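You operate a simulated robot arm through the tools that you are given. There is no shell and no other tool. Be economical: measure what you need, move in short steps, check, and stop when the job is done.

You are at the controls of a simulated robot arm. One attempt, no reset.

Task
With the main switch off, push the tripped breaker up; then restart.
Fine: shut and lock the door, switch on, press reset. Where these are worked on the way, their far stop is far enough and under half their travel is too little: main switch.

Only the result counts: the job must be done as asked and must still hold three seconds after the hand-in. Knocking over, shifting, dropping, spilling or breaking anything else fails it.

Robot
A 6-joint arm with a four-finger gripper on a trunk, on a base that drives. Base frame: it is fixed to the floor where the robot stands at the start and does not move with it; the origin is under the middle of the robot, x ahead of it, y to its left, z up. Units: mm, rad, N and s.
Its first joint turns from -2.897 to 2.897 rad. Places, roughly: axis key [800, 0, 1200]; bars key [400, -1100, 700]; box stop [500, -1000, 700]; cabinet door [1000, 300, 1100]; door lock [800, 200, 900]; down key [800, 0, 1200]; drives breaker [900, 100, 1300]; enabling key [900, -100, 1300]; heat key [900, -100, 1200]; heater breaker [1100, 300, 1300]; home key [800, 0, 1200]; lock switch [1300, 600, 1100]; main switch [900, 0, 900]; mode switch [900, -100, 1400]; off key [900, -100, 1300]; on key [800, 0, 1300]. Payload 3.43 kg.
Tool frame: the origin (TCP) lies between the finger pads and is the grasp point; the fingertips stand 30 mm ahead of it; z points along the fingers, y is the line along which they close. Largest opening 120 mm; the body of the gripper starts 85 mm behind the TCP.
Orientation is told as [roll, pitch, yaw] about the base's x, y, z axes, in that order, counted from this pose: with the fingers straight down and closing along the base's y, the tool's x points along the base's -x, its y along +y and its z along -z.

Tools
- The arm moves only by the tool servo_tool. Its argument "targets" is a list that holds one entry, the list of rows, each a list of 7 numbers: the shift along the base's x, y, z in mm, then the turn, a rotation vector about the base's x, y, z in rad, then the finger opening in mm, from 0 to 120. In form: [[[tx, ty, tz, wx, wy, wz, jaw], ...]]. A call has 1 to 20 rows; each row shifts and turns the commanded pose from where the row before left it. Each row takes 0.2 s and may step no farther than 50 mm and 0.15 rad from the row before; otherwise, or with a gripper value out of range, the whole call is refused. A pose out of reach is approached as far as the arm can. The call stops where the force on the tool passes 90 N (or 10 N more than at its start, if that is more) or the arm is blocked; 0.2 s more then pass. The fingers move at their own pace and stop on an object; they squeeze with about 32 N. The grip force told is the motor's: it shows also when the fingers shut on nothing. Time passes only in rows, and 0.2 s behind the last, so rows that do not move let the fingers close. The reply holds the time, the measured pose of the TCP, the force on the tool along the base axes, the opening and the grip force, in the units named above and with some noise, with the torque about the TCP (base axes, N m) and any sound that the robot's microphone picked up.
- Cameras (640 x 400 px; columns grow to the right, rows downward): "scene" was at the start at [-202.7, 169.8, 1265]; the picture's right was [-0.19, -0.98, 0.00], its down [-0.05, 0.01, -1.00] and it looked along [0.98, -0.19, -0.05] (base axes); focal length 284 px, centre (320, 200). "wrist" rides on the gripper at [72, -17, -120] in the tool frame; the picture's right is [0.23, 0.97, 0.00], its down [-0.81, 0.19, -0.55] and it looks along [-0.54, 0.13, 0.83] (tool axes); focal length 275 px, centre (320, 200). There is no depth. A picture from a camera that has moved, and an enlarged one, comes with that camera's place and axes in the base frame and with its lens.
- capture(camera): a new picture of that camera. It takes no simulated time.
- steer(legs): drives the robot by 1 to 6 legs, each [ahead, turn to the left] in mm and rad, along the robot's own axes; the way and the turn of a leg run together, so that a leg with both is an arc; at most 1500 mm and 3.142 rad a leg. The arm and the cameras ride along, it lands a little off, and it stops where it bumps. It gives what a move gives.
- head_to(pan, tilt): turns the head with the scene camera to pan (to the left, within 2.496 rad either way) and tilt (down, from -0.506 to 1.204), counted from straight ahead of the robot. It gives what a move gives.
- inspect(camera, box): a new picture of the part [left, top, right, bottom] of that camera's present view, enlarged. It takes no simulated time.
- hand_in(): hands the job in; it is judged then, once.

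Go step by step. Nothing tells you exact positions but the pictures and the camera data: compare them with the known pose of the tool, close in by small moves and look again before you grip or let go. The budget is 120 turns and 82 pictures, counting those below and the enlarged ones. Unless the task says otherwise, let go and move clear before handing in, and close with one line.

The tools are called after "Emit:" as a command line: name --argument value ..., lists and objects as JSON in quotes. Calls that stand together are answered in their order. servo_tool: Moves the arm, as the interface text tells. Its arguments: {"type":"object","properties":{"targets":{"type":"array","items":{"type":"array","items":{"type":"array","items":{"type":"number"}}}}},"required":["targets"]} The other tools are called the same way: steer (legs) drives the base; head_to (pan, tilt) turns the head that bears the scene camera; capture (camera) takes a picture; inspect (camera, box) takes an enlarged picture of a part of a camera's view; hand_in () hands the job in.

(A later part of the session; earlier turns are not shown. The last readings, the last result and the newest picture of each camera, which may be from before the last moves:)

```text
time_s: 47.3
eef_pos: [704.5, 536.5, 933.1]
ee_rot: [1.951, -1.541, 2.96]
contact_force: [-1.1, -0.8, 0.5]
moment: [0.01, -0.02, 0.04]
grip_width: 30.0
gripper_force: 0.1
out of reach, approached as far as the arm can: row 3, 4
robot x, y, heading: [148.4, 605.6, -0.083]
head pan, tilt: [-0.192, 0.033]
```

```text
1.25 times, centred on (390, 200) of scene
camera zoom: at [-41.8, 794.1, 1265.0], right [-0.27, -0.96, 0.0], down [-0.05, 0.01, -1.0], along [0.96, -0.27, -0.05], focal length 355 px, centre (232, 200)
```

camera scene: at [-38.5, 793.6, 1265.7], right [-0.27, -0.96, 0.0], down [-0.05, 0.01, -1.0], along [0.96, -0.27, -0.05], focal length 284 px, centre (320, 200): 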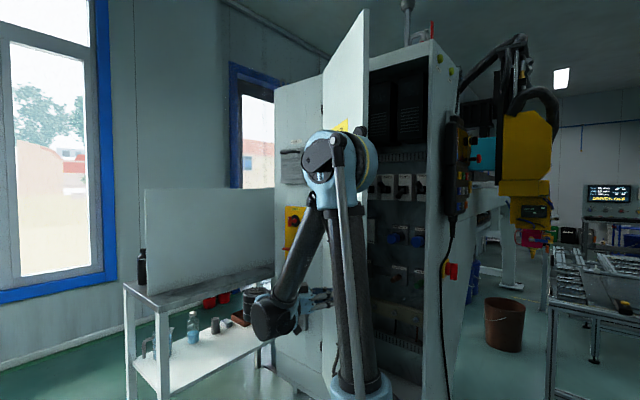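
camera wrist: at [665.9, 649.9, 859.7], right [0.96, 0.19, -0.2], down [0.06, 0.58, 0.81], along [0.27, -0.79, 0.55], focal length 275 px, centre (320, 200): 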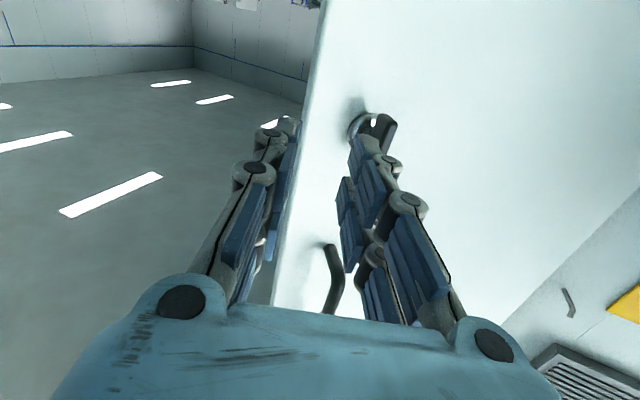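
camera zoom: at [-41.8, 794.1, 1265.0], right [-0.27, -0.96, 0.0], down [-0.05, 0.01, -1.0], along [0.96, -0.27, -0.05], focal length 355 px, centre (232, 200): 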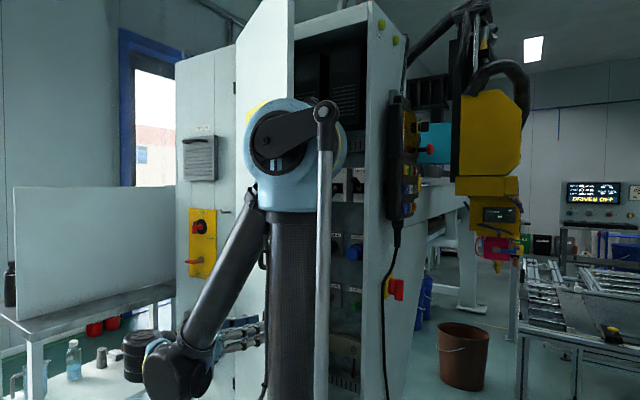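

The door stays open at ~0.58 rad, with its plane roughly along y≈448 and its edge near (695, 447). I'll back the base off 220 mm and rotate the tool to point forward, so I can enter behind the edge and push the door wider.

Emit:
steer --legs '[[-220, 0]]'

Emit:
servo_tool --targets '[[[10, -20, 10, 0, 0, 0.14, 0], [10, -20, 10, 0, 0, 0.14, 0], [10, -20, 10, 0, 0, 0.14, 0], [10, -20, 10, 0, 0, 0.14, 0], [10, -20, 10, 0, 0, 0.14, 0], [10, -20, 10, 0, 0, 0.14, 0], [10, -20, 0, 0, 0, 0.14, 0], [10, -20, 0, 0, 0, 0.14, 0], [0, 0, 0, 0, 0, 0.14, 0], [0, 0, 0, 0, 0, 0.14, 0], [0, 0, 0, 0, 0, 0, 0]]]'

Emit:
capture --camera "scene"

Emit:
capture --camera "wrist"

```text
time_s: 49.0
eef_pos: [484.6, 556.4, 932.8]
ee_rot: [1.948, -1.54, 2.962]
contact_force: [0.3, 0.5, 0.2]
moment: [-0.01, 0.04, -0.02]
grip_width: 30.1
gripper_force: 0.2
robot x, y, heading: [-73.6, 624.2, -0.089]
head pan, tilt: [-0.192, 0.033]
```

```text
time_s: 51.4
eef_pos: [553.0, 395.1, 998.9]
ee_rot: [1.899, -1.528, -1.872]
contact_force: [0.4, 0.6, -0.4]
moment: [0.02, 0.02, 0.03]
grip_width: 0.0
gripper_force: 32.0
out of reach, approached as far as the arm can: row 7
robot x, y, heading: [-72.6, 621.6, -0.087]
head pan, tilt: [-0.192, 0.033]
```

```text
42 pictures are left
camera scene: at [-262.4, 812.9, 1265.0], right [-0.27, -0.96, 0.0], down [-0.05, 0.01, -1.0], along [0.96, -0.27, -0.05], focal length 284 px, centre (320, 200)
```

scene: 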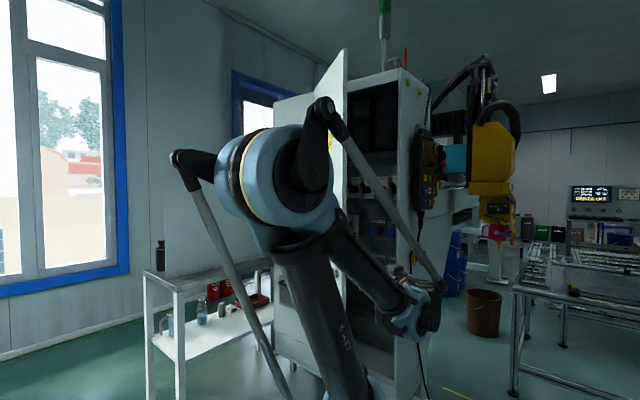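

```text
41 pictures are left
camera wrist: at [433.9, 378.2, 924.5], right [-0.02, 0.98, -0.19], down [-0.57, 0.14, 0.81], along [0.82, 0.13, 0.55], focal length 275 px, centre (320, 200)
```

wrist: 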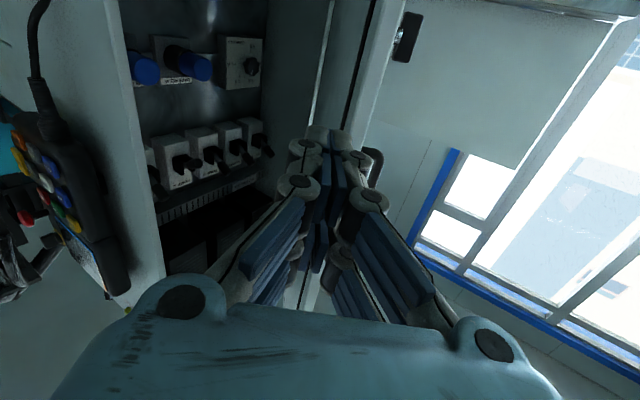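

I can see inside: a row of four breakers and sockets. Taking a closer look.

Emit:
inspect --camera "wrist" --box '[120, 20, 290, 220]'

Emit:
inspect --camera "scene" --box '[335, 70, 435, 270]'

```text
2.00 times, centred on (205, 120) of wrist
camera zoom: at [433.9, 378.2, 924.5], right [-0.02, 0.98, -0.19], down [-0.57, 0.14, 0.81], along [0.82, 0.13, 0.55], focal length 551 px, centre (550, 360)
```

zoom: 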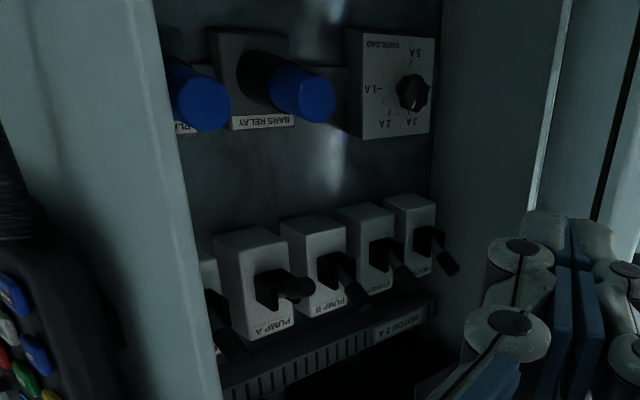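

```text
2.00 times, centred on (385, 170) of scene
camera zoom: at [-262.4, 812.9, 1265.0], right [-0.27, -0.96, 0.0], down [-0.05, 0.01, -1.0], along [0.96, -0.27, -0.05], focal length 568 px, centre (190, 260)
```

zoom: 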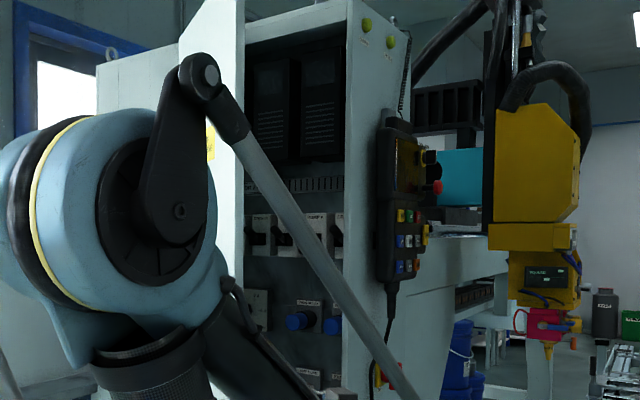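

Emit:
inspect --camera "scene" --box '[352, 160, 416, 210]'

Emit:
inspect --camera "wrist" --box '[140, 100, 270, 200]'

```text
8.00 times, centred on (384, 185) of scene
camera zoom: at [-262.4, 812.9, 1265.0], right [-0.27, -0.96, 0.0], down [-0.05, 0.01, -1.0], along [0.96, -0.27, -0.05], focal length 2273 px, centre (-192, 320)
```

zoom: 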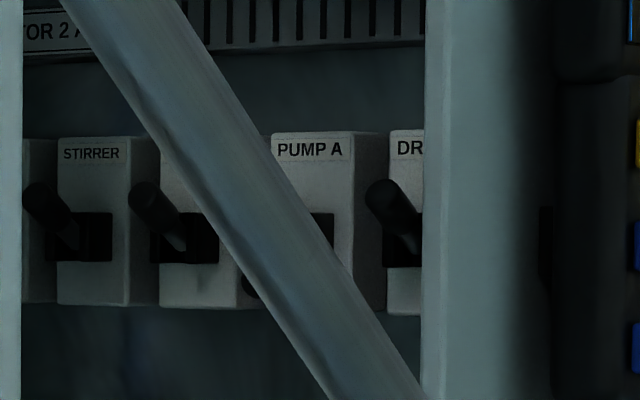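

```text
4.00 times, centred on (205, 150) of wrist
camera zoom: at [433.9, 378.2, 924.5], right [-0.02, 0.98, -0.19], down [-0.57, 0.14, 0.81], along [0.82, 0.13, 0.55], focal length 1101 px, centre (780, 400)
```

zoom: 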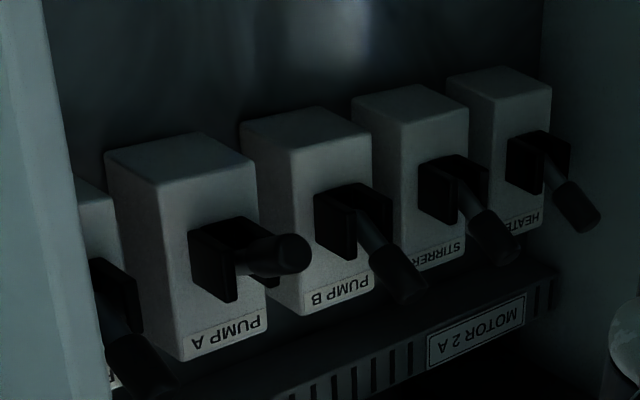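

Pump A is the tripped breaker: its lever is down while the others are up. Before widening the door I need to see how its edge lies relative to my fingers.

Emit:
inspect --camera "wrist" --box '[260, 0, 460, 200]'

```text
2.00 times, centred on (360, 100) of wrist
camera zoom: at [433.9, 378.2, 924.5], right [-0.02, 0.98, -0.19], down [-0.57, 0.14, 0.81], along [0.82, 0.13, 0.55], focal length 551 px, centre (240, 400)
```

zoom: 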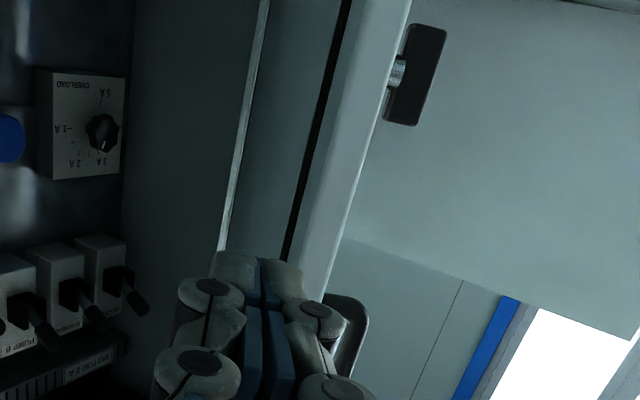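

The inner door face is visible; the edge is at (695, 447) as computed. I'll insert the closed fingers behind it and sweep left to push the door wider.

Emit:
servo_tool --targets '[[[41, 0, 0, 0, 0, 0, 0], [41, 0, 0, 0, 0, 0, 0], [41, 0, 0, 0, 0, 0, 0], [41, 0, 0, 0, 0, 0, 0], [41, 0, 0, 0, 0, 0, 0], [0, 15, 0, 0, 0, 0, 0], [2, 30, 0, 0, 0, 0, 0], [4, 30, 0, 0, 0, 0, 0], [6, 30, 0, 0, 0, 0, 0], [7, 30, 0, 0, 0, 0, 0], [8, 30, 0, 0, 0, 0, 0], [8, 30, 0, 0, 0, 0, 0]]]'

Emit:
capture --camera "wrist"

```text
time_s: 54.0
eef_pos: [791.9, 588.4, 998.8]
ee_rot: [1.811, -1.528, -1.783]
contact_force: [1.2, 0.7, -0.2]
moment: [0.03, 0.02, 0.02]
grip_width: 0.0
gripper_force: 32.0
robot x, y, heading: [-77.3, 624.0, -0.091]
head pan, tilt: [-0.192, 0.033]
```

```text
35 pictures are left
camera wrist: at [672.7, 570.6, 925.1], right [-0.03, 0.98, -0.19], down [-0.56, 0.14, 0.81], along [0.82, 0.13, 0.55], focal length 275 px, centre (320, 200)
```

wrist: 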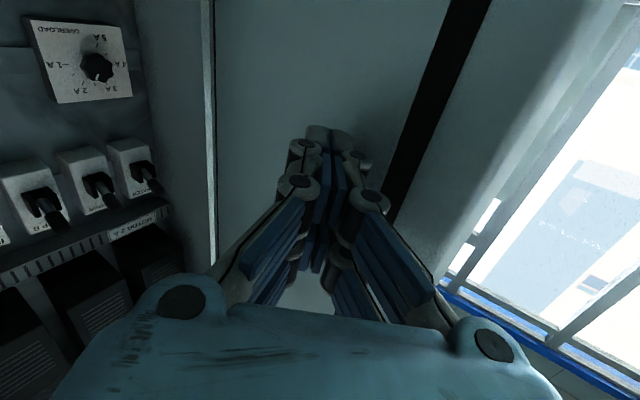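

The door swings lightly with the push. Continuing to about 1.35 rad, then retracting.

Emit:
servo_tool --targets '[[[15, 29, 0, 0, 0, 0, 0], [17, 29, 0, 0, 0, 0, 0], [20, 29, 0, 0, 0, 0, 0], [22, 28, 0, 0, 0, 0, 0], [0, 0, 0, 0, 0, 0, 0], [-25, -35, 0, 0, 0, 0, 0], [-40, -30, 20, 0, 0, 0, 0], [-40, -30, 20, 0, 0, 0, 0], [-40, -30, 20, 0, 0, 0, 0], [-40, -30, 20, 0, 0, 0, 0]]]'

Emit:
capture --camera "wrist"

```text
refused: row 7 steps farther than a row can; nothing moved
```

```text
34 pictures are left
camera wrist: at [672.7, 570.6, 925.1], right [-0.03, 0.98, -0.19], down [-0.56, 0.14, 0.81], along [0.82, 0.13, 0.55], focal length 275 px, centre (320, 200)
```

wrist: 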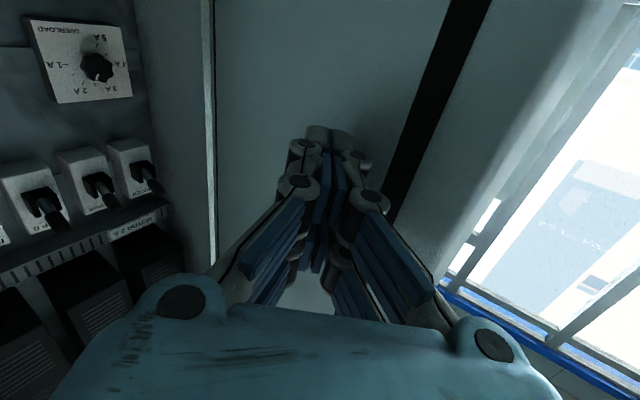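

One retract row was too long. Retrying with shorter steps.

Emit:
servo_tool --targets '[[[15, 29, 0, 0, 0, 0, 0], [17, 29, 0, 0, 0, 0, 0], [20, 29, 0, 0, 0, 0, 0], [22, 28, 0, 0, 0, 0, 0], [0, 0, 0, 0, 0, 0, 0], [-25, -35, 0, 0, 0, 0, 0], [-30, -28, 20, 0, 0, 0, 0], [-30, -28, 20, 0, 0, 0, 0], [-30, -28, 20, 0, 0, 0, 0], [-30, -28, 20, 0, 0, 0, 0]]]'

Emit:
capture --camera "wrist"

```text
time_s: 56.4
eef_pos: [729.0, 557.8, 1103.8]
ee_rot: [2.004, -1.267, -2.029]
contact_force: [-1.5, 0.0, 0.8]
moment: [0.02, 0.13, -0.01]
grip_width: 0.2
gripper_force: 31.6
out of reach, approached as far as the arm can: row 1, 2, 8, 9
robot x, y, heading: [-73.3, 625.7, -0.085]
head pan, tilt: [-0.192, 0.033]
stopped in row 10: the arm was blocked; the commanded pose is now the measured one
```

```text
33 pictures are left
camera wrist: at [618.1, 565.4, 1015.6], right [0.04, 1.0, 0.05], down [-0.65, -0.01, 0.76], along [0.76, -0.06, 0.65], focal length 275 px, centre (320, 200)
```

wrist: 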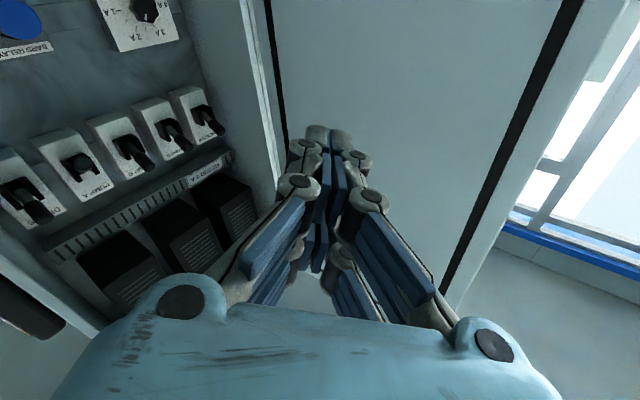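

The door is wide open and all five breakers are in view. I'll yaw the tool to face into the cabinet, then drive forward.

Emit:
servo_tool --targets '[[[0, -8, 0, 0, 0, -0.134, 0], [0, -8, 0, 0, 0, -0.134, 0], [0, -8, 0, 0, 0, -0.134, 0], [0, -8, 0, 0, 0, -0.134, 0], [0, -8, 0, 0, 0, -0.134, 0], [0, -8, 0, 0, 0, -0.134, 0], [0, -8, 0, 0, 0, -0.134, 0], [0, 0, 0, 0.1, 0.066, 0, 0], [0, 0, 0, 0, 0, 0, 0]]]'

Emit:
capture --camera "wrist"

```text
time_s: 58.4
eef_pos: [729.9, 515.0, 1115.0]
ee_rot: [1.752, -1.268, -2.561]
contact_force: [-0.8, 0.0, -0.8]
moment: [-0.02, -0.01, -0.02]
grip_width: 0.1
gripper_force: 32.2
out of reach, approached as far as the arm can: row 1, 2
robot x, y, heading: [-72.0, 626.8, -0.086]
head pan, tilt: [-0.192, 0.033]
```

```text
32 pictures are left
camera wrist: at [653.3, 602.9, 1035.0], right [0.73, 0.69, 0.07], down [-0.45, 0.4, 0.8], along [0.52, -0.61, 0.6], focal length 275 px, centre (320, 200)
```

wrist: 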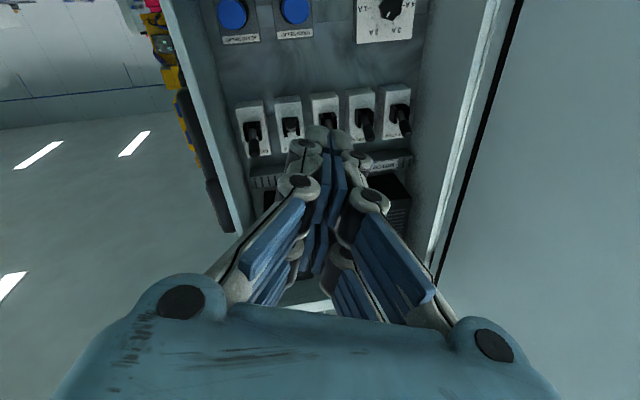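

PUMP A's lever is near a≈896, m≈-395, z≈1245. Levelling the roll and yaw, shifting right, then driving forward 200 mm.

Emit:
servo_tool --targets '[[[-22, -15, 25, -0.068, 0.073, -0.061, 0], [-22, -15, 25, -0.068, 0.073, -0.061, 0], [-22, -15, 25, -0.068, 0.073, -0.061, 0], [0, 0, 0, 0.048, 0.032, 0, 0], [0, 0, 0, 0, 0, 0, 0]]]'

Emit:
steer --legs '[[200, 0]]'

Emit:
capture --camera "wrist"

```text
time_s: 59.6
eef_pos: [663.4, 471.2, 1189.5]
ee_rot: [-3.072, -1.549, 2.088]
contact_force: [0.3, -0.5, 0.1]
moment: [0.01, 0.01, -0.02]
grip_width: 0.1
gripper_force: 32.0
robot x, y, heading: [-74.6, 622.4, -0.081]
head pan, tilt: [-0.192, 0.033]
```

```text
time_s: 61.2
eef_pos: [863.5, 452.9, 1191.4]
ee_rot: [-3.103, -1.55, 2.121]
contact_force: [0.1, 0.3, -0.8]
moment: [-0.02, -0.04, 0.02]
grip_width: 0.0
gripper_force: 31.9
robot x, y, heading: [124.2, 607.0, -0.085]
head pan, tilt: [-0.192, 0.033]
```

```text
31 pictures are left
camera wrist: at [783.2, 541.5, 1116.0], right [0.81, 0.54, -0.23], down [-0.16, 0.58, 0.8], along [0.56, -0.61, 0.56], focal length 275 px, centre (320, 200)
```

wrist: 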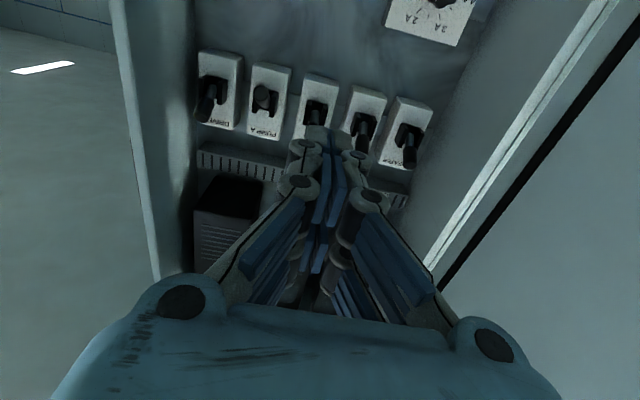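

Tool is square to the panel and PUMP A's lever is at a≈898, z≈1238. Moving under it and advancing to 60 mm short.

Emit:
servo_tool --targets '[[[-30.5, -20, 6, 0, 0, 0, 0], [-30.5, -20, 5, 0, 0, 0, 0], [22, -33.4, 0, 0, 0, 0, 0], [22, -33.4, 0, 0, 0, 0, 0], [22, -33.4, 0, 0, 0, 0, 0], [22, -33.4, 0, 0, 0, 0, 0], [22, -33.4, 0, 0, 0, 0, 0], [0, 0, 0, 0, 0, 0, 0]]]'

Emit:
capture --camera "wrist"

```text
time_s: 63.0
eef_pos: [898.4, 245.9, 1209.8]
ee_rot: [2.849, -1.541, 2.451]
contact_force: [1.0, -0.1, 0.1]
moment: [-0.02, 0.03, -0.02]
grip_width: 0.3
gripper_force: 31.9
robot x, y, heading: [126.4, 609.4, -0.086]
head pan, tilt: [-0.192, 0.033]
```

```text
30 pictures are left
camera wrist: at [818.7, 334.8, 1134.2], right [0.81, 0.54, -0.22], down [-0.17, 0.58, 0.8], along [0.56, -0.61, 0.56], focal length 275 px, centre (320, 200)
```

wrist: 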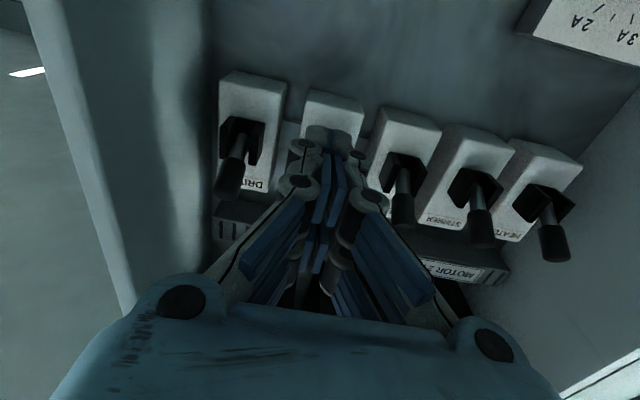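

The fingers are about 9 mm right of the lever's centre. Correcting, dropping slightly, and advancing the tips under the lever.

Emit:
servo_tool --targets '[[[7.5, 5, -7, 0, 0, 0, 0], [13, -19.5, 0, 0, 0, 0, 0], [13, -19.5, 0, 0, 0, 0, 0], [12.5, -19.4, 0, 0, 0, 0, 0], [0, 0, 0, 0, 0, 0, 0]]]'

Emit:
capture --camera "wrist"

```text
time_s: 63.9
eef_pos: [915.7, 216.5, 1208.4]
ee_rot: [2.638, -1.531, 2.668]
contact_force: [3.0, -0.8, -1.2]
moment: [-0.11, -0.08, -0.15]
grip_width: 0.0
gripper_force: 33.1
robot x, y, heading: [127.8, 606.6, -0.085]
head pan, tilt: [-0.192, 0.033]
stopped in row 4: the force on the tool passed its limit at 128 N (the readings are from after the stop); the commanded pose is now the measured one
```

```text
29 pictures are left
camera wrist: at [837.6, 304.8, 1131.5], right [0.82, 0.54, -0.21], down [-0.18, 0.58, 0.79], along [0.55, -0.61, 0.57], focal length 275 px, centre (320, 200)
```

wrist: 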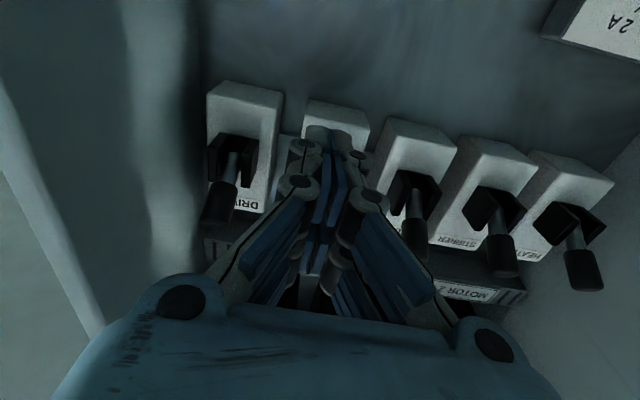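

I touched something (likely the lever's end) earlier than expected. Backing off, dropping 28 mm, correcting sideways, then looking again.

Emit:
servo_tool --targets '[[[-11, 16.7, 0, 0, 0, 0, 0], [0, 0, -15, 0, 0, 0, 0], [8, 5.5, -15, 0, 0, 0, 0], [0, 0, 0, 0, 0, 0, 0]]]'

Emit:
inspect --camera "wrist" --box '[200, 60, 440, 210]'

```text
time_s: 64.9
eef_pos: [913.2, 239.3, 1178.7]
ee_rot: [2.65, -1.53, 2.655]
contact_force: [0.1, -0.2, 0.5]
moment: [0.01, -0.03, 0.0]
grip_width: 0.0
gripper_force: 33.1
robot x, y, heading: [125.2, 601.7, -0.086]
head pan, tilt: [-0.192, 0.033]
```

```text
2.67 times, centred on (320, 135) of wrist
camera zoom: at [835.0, 326.7, 1101.3], right [0.82, 0.54, -0.21], down [-0.18, 0.58, 0.79], along [0.55, -0.61, 0.57], focal length 734 px, centre (320, 373)
```

zoom: 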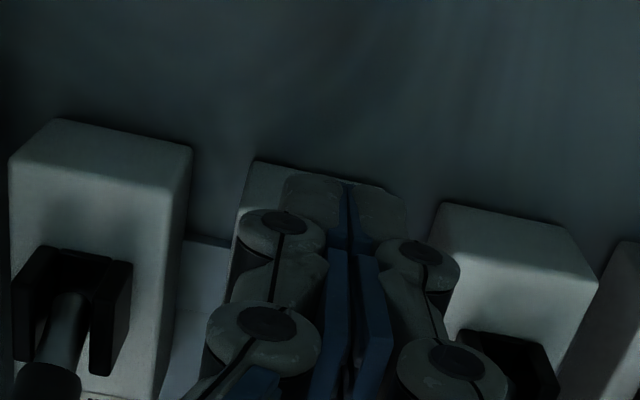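

Aligned with the PUMP A box. Advancing 45 mm at the lower height, then raising gently to find the lever.

Emit:
servo_tool --targets '[[[12, -19, 0, 0, 0, 0, 0], [12.5, -19, 0, 0, 0, 0, 0], [0, 0, 0, 0, 0, 0, 0], [0, 0, 10, 0, 0, 0, 0], [0, 0, 10, 0, 0, 0, 0], [0, 0, 0, 0, 0, 0, 0]]]'

```text
time_s: 66.3
eef_pos: [936.7, 200.6, 1197.9]
ee_rot: [2.646, -1.531, 2.656]
contact_force: [0.0, -0.1, -0.2]
moment: [-0.01, 0.01, 0.01]
grip_width: 0.0
gripper_force: 33.5
robot x, y, heading: [120.7, 610.2, -0.085]
head pan, tilt: [-0.192, 0.033]
```

Emit:
servo_tool --targets '[[[2, 1.5, 8, 0, 0, 0, 0], [0, 0, 8, 0, 0, 0, 0], [0, 0, 8, 0, 0, 0, 0], [0, 0, 8, 0, 0, 0, 0], [0, 0, 8, 0, 0, 0, 0], [0, 0, 0, 0, 0, 0, 0]]]'

Emit:
capture --camera "wrist"

```text
time_s: 67.5
eef_pos: [919.1, 205.1, 1245.4]
ee_rot: [2.43, -1.518, 2.868]
contact_force: [-27.4, 12.7, -21.0]
moment: [0.0, -0.24, -0.09]
grip_width: 0.2
gripper_force: 33.5
robot x, y, heading: [126.5, 609.1, -0.084]
head pan, tilt: [-0.192, 0.033]
stopped in row 6: the force on the tool passed its limit at 100 N (the readings are from after the stop); the commanded pose is now the measured one
```

```text
27 pictures are left
camera wrist: at [842.3, 293.5, 1167.4], right [0.82, 0.54, -0.2], down [-0.19, 0.58, 0.79], along [0.54, -0.62, 0.58], focal length 275 px, centre (320, 200)
```

wrist: 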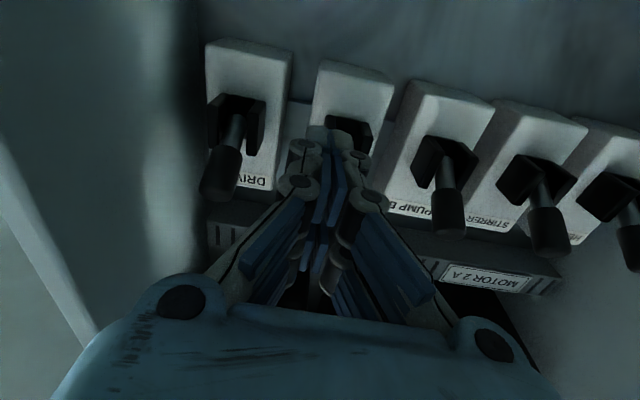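

The lever resisted at about 100 N and the fingers slid right and out. I'll drop, recentre (+15 mm sideways, 10 mm deeper), and push up again.

Emit:
servo_tool --targets '[[[0, 0, -25, 0, 0, 0, 0], [9, 3, -10, 0, 0, 0, 0], [9, -1, 0, 0, 0, 0, 0], [0, 0, 0, 0, 0, 0, 0]]]'

Emit:
inspect --camera "wrist" --box '[200, 50, 440, 220]'

```text
time_s: 68.5
eef_pos: [940.9, 206.3, 1209.1]
ee_rot: [2.423, -1.518, 2.881]
contact_force: [-0.4, 0.2, -0.1]
moment: [0.01, 0.02, -0.01]
grip_width: 0.2
gripper_force: 33.8
robot x, y, heading: [123.0, 609.9, -0.086]
head pan, tilt: [-0.192, 0.033]
```

```text
2.35 times, centred on (320, 135) of wrist
camera zoom: at [863.1, 295.6, 1131.8], right [0.82, 0.54, -0.2], down [-0.19, 0.58, 0.79], along [0.54, -0.61, 0.57], focal length 648 px, centre (320, 353)
```

zoom: 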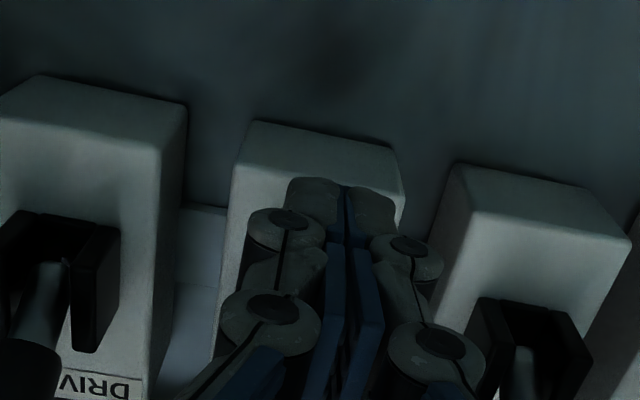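

Now centred under PUMP A's lever (a≈898). Pushing up again.

Emit:
servo_tool --targets '[[[0, 0, 10, 0, 0, 0, 0], [0, 0, 10, 0, 0, 0, 0], [0, 0, 7, 0, 0, 0, 0], [0, 0, 7, 0, 0, 0, 0], [0, 0, 7, 0, 0, 0, 0], [0, 0, 7, 0, 0, 0, 0], [0, 0, 7, 0, 0, 0, 0], [0, 0, 7, 0, 0, 0, 0]]]'

Emit:
inspect --camera "wrist" --box '[200, 50, 440, 220]'

```text
time_s: 69.5
eef_pos: [923.4, 213.1, 1244.1]
ee_rot: [2.256, -1.507, 3.05]
contact_force: [-15.6, 46.1, -63.5]
moment: [-0.01, 0.84, 0.59]
grip_width: 0.0
gripper_force: 33.3
robot x, y, heading: [124.5, 606.1, -0.081]
head pan, tilt: [-0.192, 0.033]
stopped in row 4: the force on the tool passed its limit at 111 N (the readings are from after the stop); the commanded pose is now the measured one
```

```text
2.35 times, centred on (320, 135) of wrist
camera zoom: at [846.6, 301.3, 1165.9], right [0.82, 0.54, -0.18], down [-0.2, 0.57, 0.8], along [0.54, -0.62, 0.58], focal length 648 px, centre (320, 353)
```

zoom: 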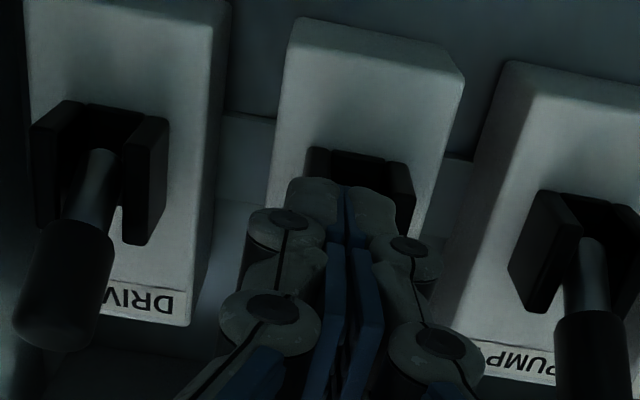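

The force now points out and down, as from a lever already sloping up. Backing off to look.

Emit:
servo_tool --targets '[[[0, 0, -20, 0, 0, 0, 0], [-16, 25, -20, 0, 0, 0, 0], [-22, 33, -20, 0, 0, 0, 0], [-22, 33, -20, 0, 0, 0, 0], [0, 0, 0, 0, 0, 0, 0]]]'

Emit:
inspect --camera "wrist" --box '[180, 30, 440, 200]'

```text
time_s: 70.7
eef_pos: [866.0, 299.1, 1166.7]
ee_rot: [2.271, -1.505, 3.033]
contact_force: [0.2, 0.4, 0.7]
moment: [-0.01, 0.02, 0.01]
grip_width: 0.0
gripper_force: 32.6
robot x, y, heading: [126.9, 608.6, -0.085]
head pan, tilt: [-0.192, 0.033]
```

```text
2.35 times, centred on (310, 115) of wrist
camera zoom: at [789.4, 387.9, 1089.6], right [0.82, 0.54, -0.18], down [-0.2, 0.57, 0.8], along [0.53, -0.62, 0.58], focal length 648 px, centre (344, 400)
```

zoom: 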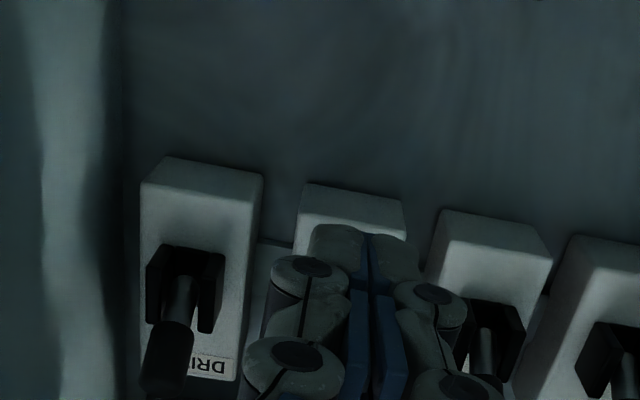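

Emit:
servo_tool --targets '[[[-5, 40, 0, 0, 0, 0, 0], [15, 40, 0, 0, 0, 0, 0], [25, 25, 10, 0, 0, 0, 0], [0, 0, 0, 0, 0, 0, 0]]]'

Emit:
inspect --camera "wrist" --box '[170, 60, 430, 230]'

```text
time_s: 71.7
eef_pos: [899.3, 402.9, 1175.6]
ee_rot: [2.271, -1.504, 3.033]
contact_force: [0.8, 0.3, 0.0]
moment: [-0.03, -0.01, 0.03]
grip_width: 0.1
gripper_force: 33.3
robot x, y, heading: [126.4, 607.6, -0.082]
head pan, tilt: [-0.192, 0.033]
```

```text
2.35 times, centred on (300, 145) of wrist
camera zoom: at [822.3, 492.4, 1098.7], right [0.82, 0.54, -0.18], down [-0.2, 0.57, 0.8], along [0.53, -0.62, 0.58], focal length 648 px, centre (367, 329)
```

zoom: 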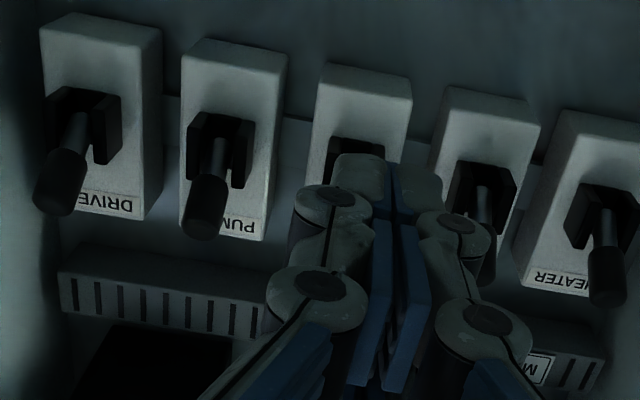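

PUMP A's lever is now up like its neighbours. Next I'll retract the arm and drive back and to the left, so I can push the door shut from its outer side.

Emit:
servo_tool --targets '[[[-40, 10, -20, 0, 0, 0, 0], [-40, 10, -20, 0, 0, 0, 0], [-40, 0, -20, 0, 0, 0, 0], [0, 0, 0, 0, 0, 0, 0]]]'

Emit:
steer --legs '[[-250, 0], [0, 1.39], [280, 0], [0, -1.39]]'

Emit:
capture --camera "scene"

```text
time_s: 72.7
eef_pos: [776.8, 423.1, 1114.9]
ee_rot: [2.273, -1.505, 3.032]
contact_force: [0.0, 0.2, 0.6]
moment: [0.0, -0.03, 0.0]
grip_width: 0.0
gripper_force: 33.3
robot x, y, heading: [129.7, 603.1, -0.085]
head pan, tilt: [-0.192, 0.033]
```

```text
time_s: 78.3
eef_pos: [185.4, 1196.3, 1131.0]
ee_rot: [2.269, -1.477, -1.89]
contact_force: [-1.8, -1.1, 1.1]
moment: [-0.04, 0.1, 0.06]
grip_width: 0.1
gripper_force: 33.2
robot x, y, heading: [-117.6, 623.7, 1.275]
head pan, tilt: [-0.192, 0.033]
stopped in leg 2: the robot was blocked; the commanded pose is now the measured one
```

```text
22 pictures are left
camera scene: at [-342.9, 476.9, 1264.7], right [0.88, -0.47, 0.0], down [-0.02, -0.04, -1.0], along [0.47, 0.88, -0.04], focal length 284 px, centre (320, 200)
```

scene: 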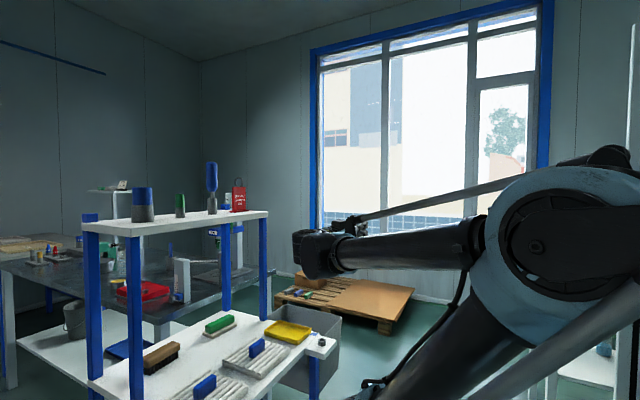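

The drive was blocked just before finishing the turn and the arm got nudged. Checking what is near the gripper.

Emit:
capture --camera "wrist"

```text
21 pictures are left
camera wrist: at [81.3, 1142.2, 1050.9], right [-0.35, 0.92, -0.16], down [-0.61, -0.1, 0.79], along [0.71, 0.38, 0.59], focal length 275 px, centre (320, 200)
```

wrist: 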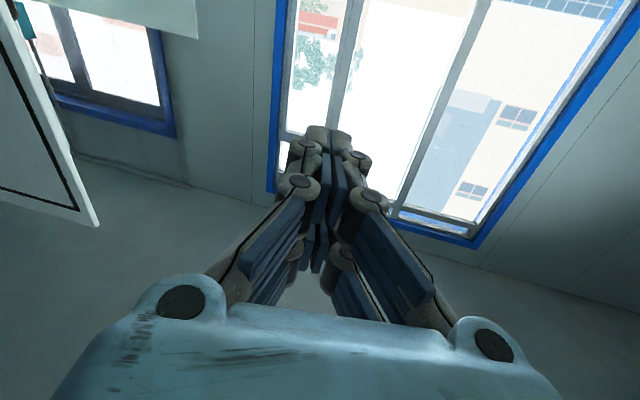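

Nothing touches the gripper; the wrist end probably brushed the rack to the left. I'll turn straight back and work from (-20, 615) instead.

Emit:
steer --legs '[[0, -1.36], [100, 0]]'

Emit:
capture --camera "scene"

```text
time_s: 83.2
eef_pos: [609.7, 451.2, 1129.5]
ee_rot: [2.265, -1.479, 3.051]
contact_force: [-0.5, 0.0, -0.4]
moment: [0.01, 0.02, 0.01]
grip_width: 0.0
gripper_force: 33.5
robot x, y, heading: [-20.9, 617.5, -0.069]
head pan, tilt: [-0.192, 0.033]
```

```text
20 pictures are left
camera scene: at [-208.6, 805.0, 1265.0], right [-0.26, -0.97, 0.0], down [-0.05, 0.01, -1.0], along [0.96, -0.26, -0.05], focal length 284 px, centre (320, 200)
```

scene: 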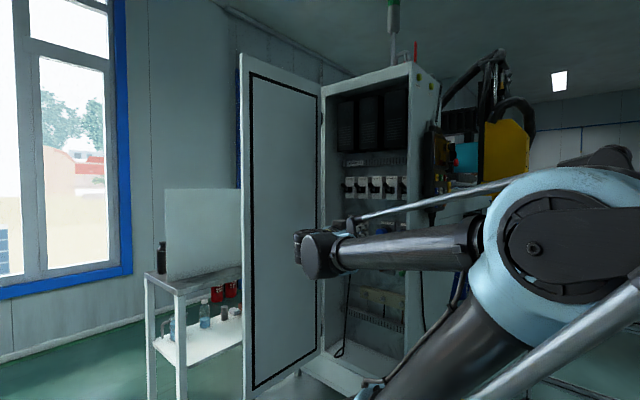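

All five breaker levers read up from here too. Door edge is near (850, 815). Moving the arm round to the outer side of the door, staying in front of its edge.

Emit:
servo_tool --targets '[[[0, 42, -20, 0, 0, 0, 0], [0, 42, -20, 0, 0, 0, 0], [0, 42, -20, 0, 0, 0, 0], [0, 42, -20, 0, 0, 0, 0], [0, 42, -20, 0, 0, 0, 0], [0, 42, -20, 0, 0, 0, 0], [8, 40, 0, 0, 0, 0.11, 0], [8, 40, 0, 0, 0, 0.11, 0], [8, 40, 0, 0, 0, 0.11, 0], [8, 45, 0, 0, 0, 0.11, 0], [0, 0, 0, 0, 0, 0, 0]]]'

Emit:
capture --camera "scene"

```text
time_s: 85.7
eef_pos: [629.1, 871.0, 1019.4]
ee_rot: [2.259, -1.466, -2.784]
contact_force: [0.4, -0.8, 0.0]
moment: [-0.03, -0.01, 0.01]
grip_width: 0.2
gripper_force: 33.5
robot x, y, heading: [-13.5, 615.6, -0.066]
head pan, tilt: [-0.192, 0.033]
```

```text
19 pictures are left
camera scene: at [-208.4, 805.1, 1265.0], right [-0.26, -0.97, 0.0], down [-0.05, 0.01, -1.0], along [0.96, -0.26, -0.05], focal length 284 px, centre (320, 200)
```

scene: 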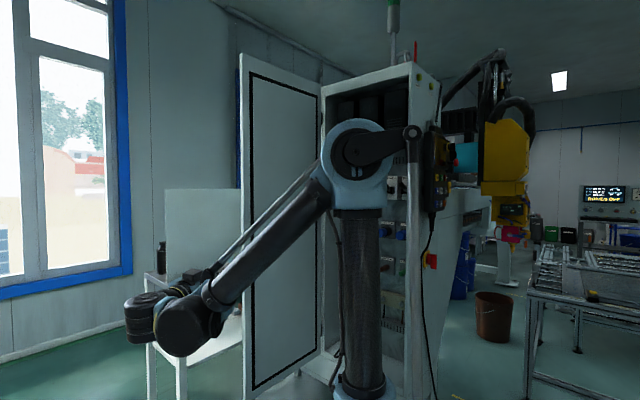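

Clear. Going past the edge on the outer side, then sweeping back to swing the door towards closed.

Emit:
servo_tool --targets '[[[42, 10, -5, 0, 0, 0, 0], [42, 10, -5, 0, 0, 0, 0], [42, 10, -5, 0, 0, 0, 0], [42, 10, -5, 0, 0, 0, 0], [40, -15, 0, 0, 0, 0, 0], [40, -15, 0, 0, 0, 0, 0], [0, 0, 0, 0, 0, 0, 0]]]'

Emit:
capture --camera "wrist"

```text
time_s: 87.2
eef_pos: [877.7, 878.1, 1000.0]
ee_rot: [2.262, -1.469, -2.786]
contact_force: [0.1, 0.7, -0.2]
moment: [0.01, -0.01, 0.02]
grip_width: 0.0
gripper_force: 33.8
robot x, y, heading: [-13.5, 616.9, -0.072]
head pan, tilt: [-0.192, 0.033]
```

```text
18 pictures are left
camera wrist: at [770.3, 925.4, 919.1], right [0.51, 0.85, -0.15], down [-0.46, 0.42, 0.79], along [0.73, -0.33, 0.6], focal length 275 px, centre (320, 200)
```

wrist: 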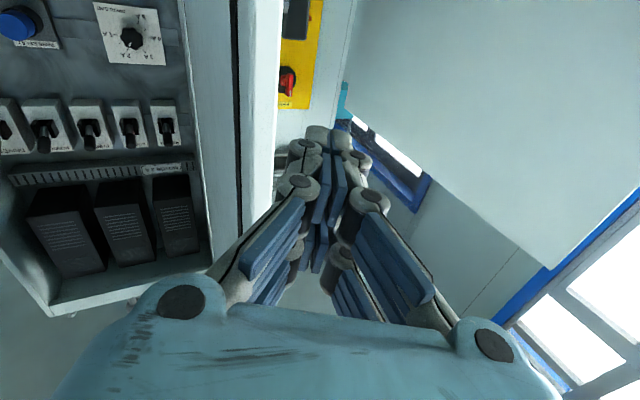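

The fingers are on the outer side of the door edge. Sweeping to close.

Emit:
servo_tool --targets '[[[3, -38, 0, 0, 0, 0, 0], [3, -38, 0, 0, 0, 0, 0], [-21.5, -25.5, 0, 0, 0, -0.03, 0], [-21.5, -25.5, 0, 0, 0, -0.03, 0], [-21.5, -25.5, 0, 0, 0, -0.03, 0], [-21.5, -25.5, 0, 0, 0, -0.03, 0], [-13, -28.5, 0, 0, 0, -0.03, 0], [-13, -28.5, 0, 0, 0, -0.03, 0], [-13, -28.5, 0, 0, 0, -0.03, 0], [-13, -28.5, 0, 0, 0, -0.03, 0]]]'

Emit:
capture --camera "wrist"

```text
time_s: 87.9
eef_pos: [863.3, 816.4, 1008.0]
ee_rot: [2.286, -1.457, -2.794]
contact_force: [1.9, 0.9, -0.8]
moment: [-0.03, -0.09, -0.16]
grip_width: 0.0
gripper_force: 33.4
robot x, y, heading: [-19.4, 619.1, -0.06]
head pan, tilt: [-0.192, 0.033]
stopped in row 3: the force on the tool passed its limit at 103 N (the readings are from after the stop); the commanded pose is now the measured one
```

```text
17 pictures are left
camera wrist: at [758.1, 861.8, 926.1], right [0.49, 0.86, -0.15], down [-0.48, 0.41, 0.78], along [0.73, -0.32, 0.61], focal length 275 px, centre (320, 200)
```

wrist: 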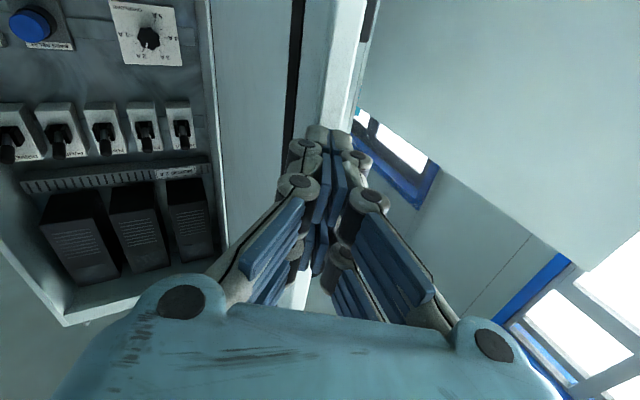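

I hit the edge end-on, so the door stands slightly wider than I assumed. Backing out, moving further to the outer side, then in again.

Emit:
servo_tool --targets '[[[-20, 30, 0, 0, 0, 0, 0], [10, 45, 0, 0, 0, -0.05, 0], [40, 10, 0, 0, 0, -0.05, 0], [35, -15, 0, 0, 0, -0.05, 0], [25, -25, 0, 0, 0, 0, 0], [0, 0, 0, 0, 0, 0, 0]]]'

Emit:
capture --camera "wrist"

```text
time_s: 89.3
eef_pos: [950.0, 861.6, 1008.6]
ee_rot: [2.286, -1.459, -2.946]
contact_force: [0.0, 0.0, 0.0]
moment: [0.01, -0.02, -0.03]
grip_width: 0.2
gripper_force: 33.9
robot x, y, heading: [-16.4, 621.0, -0.061]
head pan, tilt: [-0.192, 0.033]
```

```text
16 pictures are left
camera wrist: at [853.8, 921.7, 927.6], right [0.62, 0.77, -0.15], down [-0.41, 0.47, 0.78], along [0.67, -0.42, 0.61], focal length 275 px, centre (320, 200)
```

wrist: 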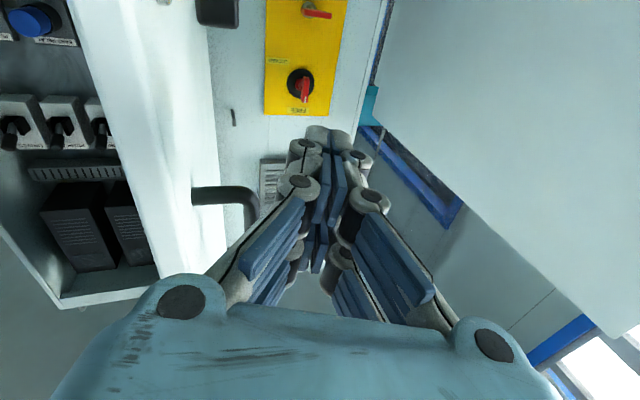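

Now on the outer face beside the handle. Sweeping along the closing arc.

Emit:
servo_tool --targets '[[[-26, -20, 0, 0, 0, 0, 0], [-26, -20, 0, 0, 0, 0, 0], [-24, -23, 0, 0, 0, 0, 0], [-24, -23, 0, 0, 0, 0, 0], [-20.5, -26, 0, 0, 0, 0, 0], [-20.5, -26, 0, 0, 0, 0, 0], [-16.5, -29, 0, 0, 0, -0.02, 0], [-16.5, -29, 0, 0, 0, -0.02, 0], [-12.5, -30.5, 0, 0, 0, -0.02, 0], [-12.5, -30.5, 0, 0, 0, -0.02, 0], [-8, -32.5, 0, 0, 0, -0.02, 0], [-8, -32.5, 0, 0, 0, -0.02, 0], [-3.5, -32.5, 0, 0, 0, -0.02, 0], [-3.5, -32.5, 0, 0, 0, -0.02, 0]]]'

Emit:
capture --camera "scene"

```text
time_s: 92.3
eef_pos: [730.6, 472.9, 1008.7]
ee_rot: [2.288, -1.458, -3.105]
contact_force: [0.8, -0.7, 0.6]
moment: [-0.01, 0.0, 0.02]
grip_width: 0.0
gripper_force: 33.2
robot x, y, heading: [-18.8, 619.9, -0.061]
head pan, tilt: [-0.192, 0.033]
```

```text
15 pictures are left
camera scene: at [-210.0, 803.8, 1265.0], right [-0.25, -0.97, 0.0], down [-0.05, 0.01, -1.0], along [0.97, -0.25, -0.05], focal length 284 px, centre (320, 200)
```

scene: 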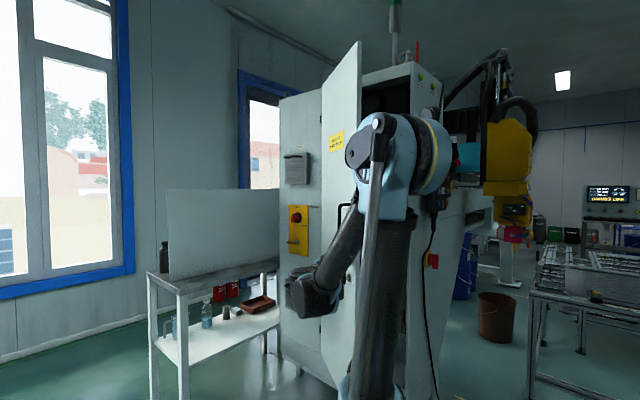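

The door is following nicely. Finishing the swing, then pressing gently against the frame.

Emit:
servo_tool --targets '[[[1.5, -33.5, 0, 0, 0, -0.02, 0], [1.5, -33.5, 0, 0, 0, -0.02, 0], [5.5, -32.5, 0, 0, 0, -0.02, 0], [5.5, -32.5, 0, 0, 0, -0.02, 0], [12, -30, 0, 0, 0, -0.02, 0], [12, -30, 0, 0, 0, 0, 0], [12, -15, 0, 0, 0, 0, 0], [12, -15, 0, 0, 0, 0, 0], [8, -12, 0, 0, 0, 0, 0], [8, -12, 0, 0, 0, 0, 0], [5.5, -8.3, 0, 0, 0, 0, 0], [5.5, -8.3, 0, 0, 0, 0, 0]]]'

Emit:
capture --camera "wrist"

```text
time_s: 94.6
eef_pos: [795.9, 229.6, 1015.3]
ee_rot: [2.28, -1.446, 3.089]
contact_force: [1.7, -1.5, -1.1]
moment: [-0.07, -0.07, -0.15]
grip_width: 0.1
gripper_force: 33.3
robot x, y, heading: [-18.0, 621.5, -0.063]
head pan, tilt: [-0.192, 0.033]
stopped in row 11: the force on the tool passed its limit at 108 N (the readings are from after the stop); the commanded pose is now the measured one
```

```text
14 pictures are left
camera wrist: at [719.0, 314.5, 932.8], right [0.79, 0.59, -0.14], down [-0.28, 0.56, 0.78], along [0.54, -0.58, 0.61], focal length 275 px, centre (320, 200)
```

wrist: 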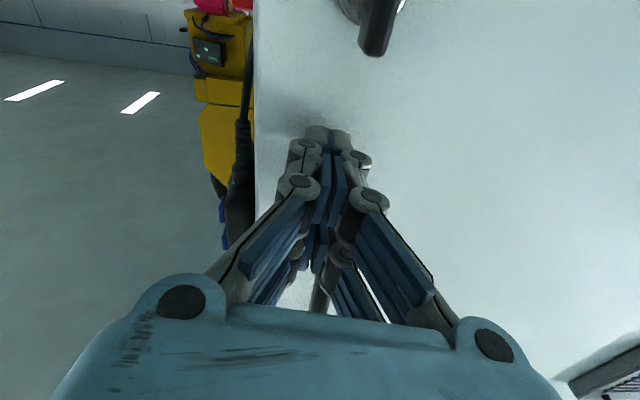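

The door is against the frame. Backing off, levelling the tool, and dropping to the T-handle height to lock it.

Emit:
servo_tool --targets '[[[-25, 37, 0, 0, 0, 0, 0], [-25, 37, 0, 0.006, 0.117, -0.072, 50], [6, 4, -43, 0, 0, 0, 50], [6, 4, -44, 0, 0, 0, 50], [0, 0, 0, 0, 0, 0, 50], [0, 0, 0, 0, 0, 0, 50]]]'

Emit:
capture --camera "wrist"

```text
time_s: 96.0
eef_pos: [757.0, 312.5, 927.5]
ee_rot: [2.74, -1.561, 2.557]
contact_force: [-1.0, 0.7, -1.0]
moment: [0.03, -0.03, 0.02]
grip_width: 50.1
gripper_force: 0.0
robot x, y, heading: [-18.0, 624.0, -0.059]
head pan, tilt: [-0.192, 0.033]
```

```text
13 pictures are left
camera wrist: at [677.0, 403.1, 855.0], right [0.81, 0.54, -0.23], down [-0.15, 0.57, 0.81], along [0.56, -0.62, 0.55], focal length 275 px, centre (320, 200)
```

wrist: 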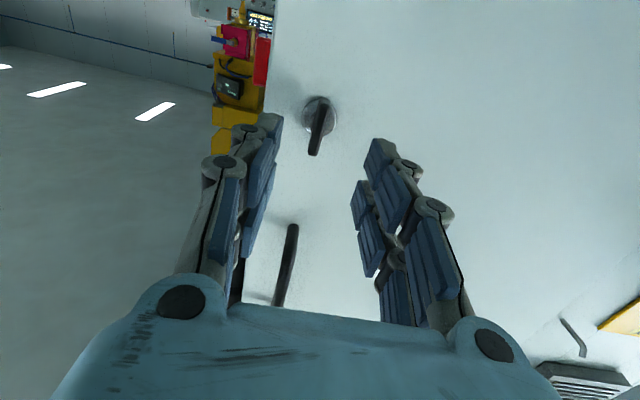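

T-handle is vertical and centred between the fingers (a≈803, z≈929). Advancing, gripping and turning it back clockwise.

Emit:
servo_tool --targets '[[[13, -20, 0.5, 0, 0, 0, 50], [13, -20, 0.5, 0, 0, 0, 50], [13, -20, 0, 0, 0, 0, 50], [0, 0, 0, 0, 0, 0, 0], [0, 0, 0, 0, 0, 0, 0], [0, 0, 0, 0, 0, 0, 0], [0, 0, 0, 0.08, -0.1185, 0, 0], [0, 0, 0, 0.08, -0.1185, 0, 0], [0, 0, 0, 0, 0, 0, 0]]]'

```text
time_s: 98.0
eef_pos: [796.5, 254.2, 929.9]
ee_rot: [1.593, -1.281, -2.583]
contact_force: [-3.5, -6.2, 14.1]
moment: [-0.09, -0.07, -0.03]
grip_width: 8.9
gripper_force: 42.4
robot x, y, heading: [-17.1, 622.8, -0.063]
head pan, tilt: [-0.192, 0.033]
```

Gripped and turning. Continuing to horizontal.

Emit:
servo_tool --targets '[[[0, 0, 0, 0.08, -0.1185, 0, 0], [0, 0, 0, 0.08, -0.1185, 0, 0], [0, 0, 0, 0.08, -0.1185, 0, 0], [0, 0, 0, 0.08, -0.1185, 0, 0], [0, 0, 0, 0.08, -0.1185, 0, 0], [0, 0, 0, 0.08, -0.1185, 0, 0], [0, 0, 0, 0.08, -0.1185, 0, 0], [0, 0, 0, 0.08, -0.1185, 0, 0], [0, 0, 0, 0.08, -0.1185, 0, 0], [0, 0, 0, 0.03, -0.044, 0, 0], [0, 0, 0, 0, 0, 0, 0]]]'

Emit:
capture --camera "wrist"

```text
time_s: 100.4
eef_pos: [797.3, 253.9, 930.6]
ee_rot: [1.561, 0.058, -2.558]
contact_force: [-12.6, 2.3, -0.9]
moment: [-1.12, 1.69, -0.82]
grip_width: 10.7
gripper_force: 43.8
robot x, y, heading: [-17.1, 619.2, -0.057]
head pan, tilt: [-0.192, 0.033]
```

```text
12 pictures are left
camera wrist: at [790.2, 392.6, 918.5], right [0.15, 0.09, 0.99], down [-0.99, 0.01, 0.15], along [0.01, -1.0, 0.09], focal length 275 px, centre (320, 200)
```

wrist: 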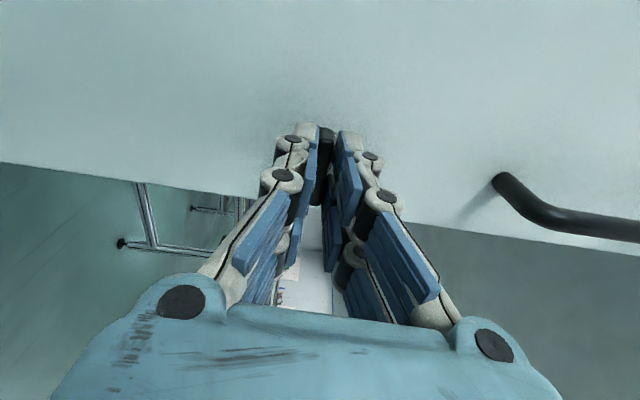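

The handle reached its stop at horizontal. Quick tug test, then release and back off.

Emit:
servo_tool --targets '[[[-3.3, 5, 0, -0.03, 0.044, 0, 0], [-3.3, 5, 0, 0, 0, 0, 0], [0, 0, 0, 0, 0, 0, 0]]]'

```text
time_s: 101.2
eef_pos: [790.3, 263.5, 929.6]
ee_rot: [1.563, 0.004, -2.557]
contact_force: [23.7, -21.8, 23.8]
moment: [-0.82, 0.24, 0.2]
grip_width: 9.1
gripper_force: 42.3
robot x, y, heading: [-18.7, 617.9, -0.062]
head pan, tilt: [-0.192, 0.033]
```

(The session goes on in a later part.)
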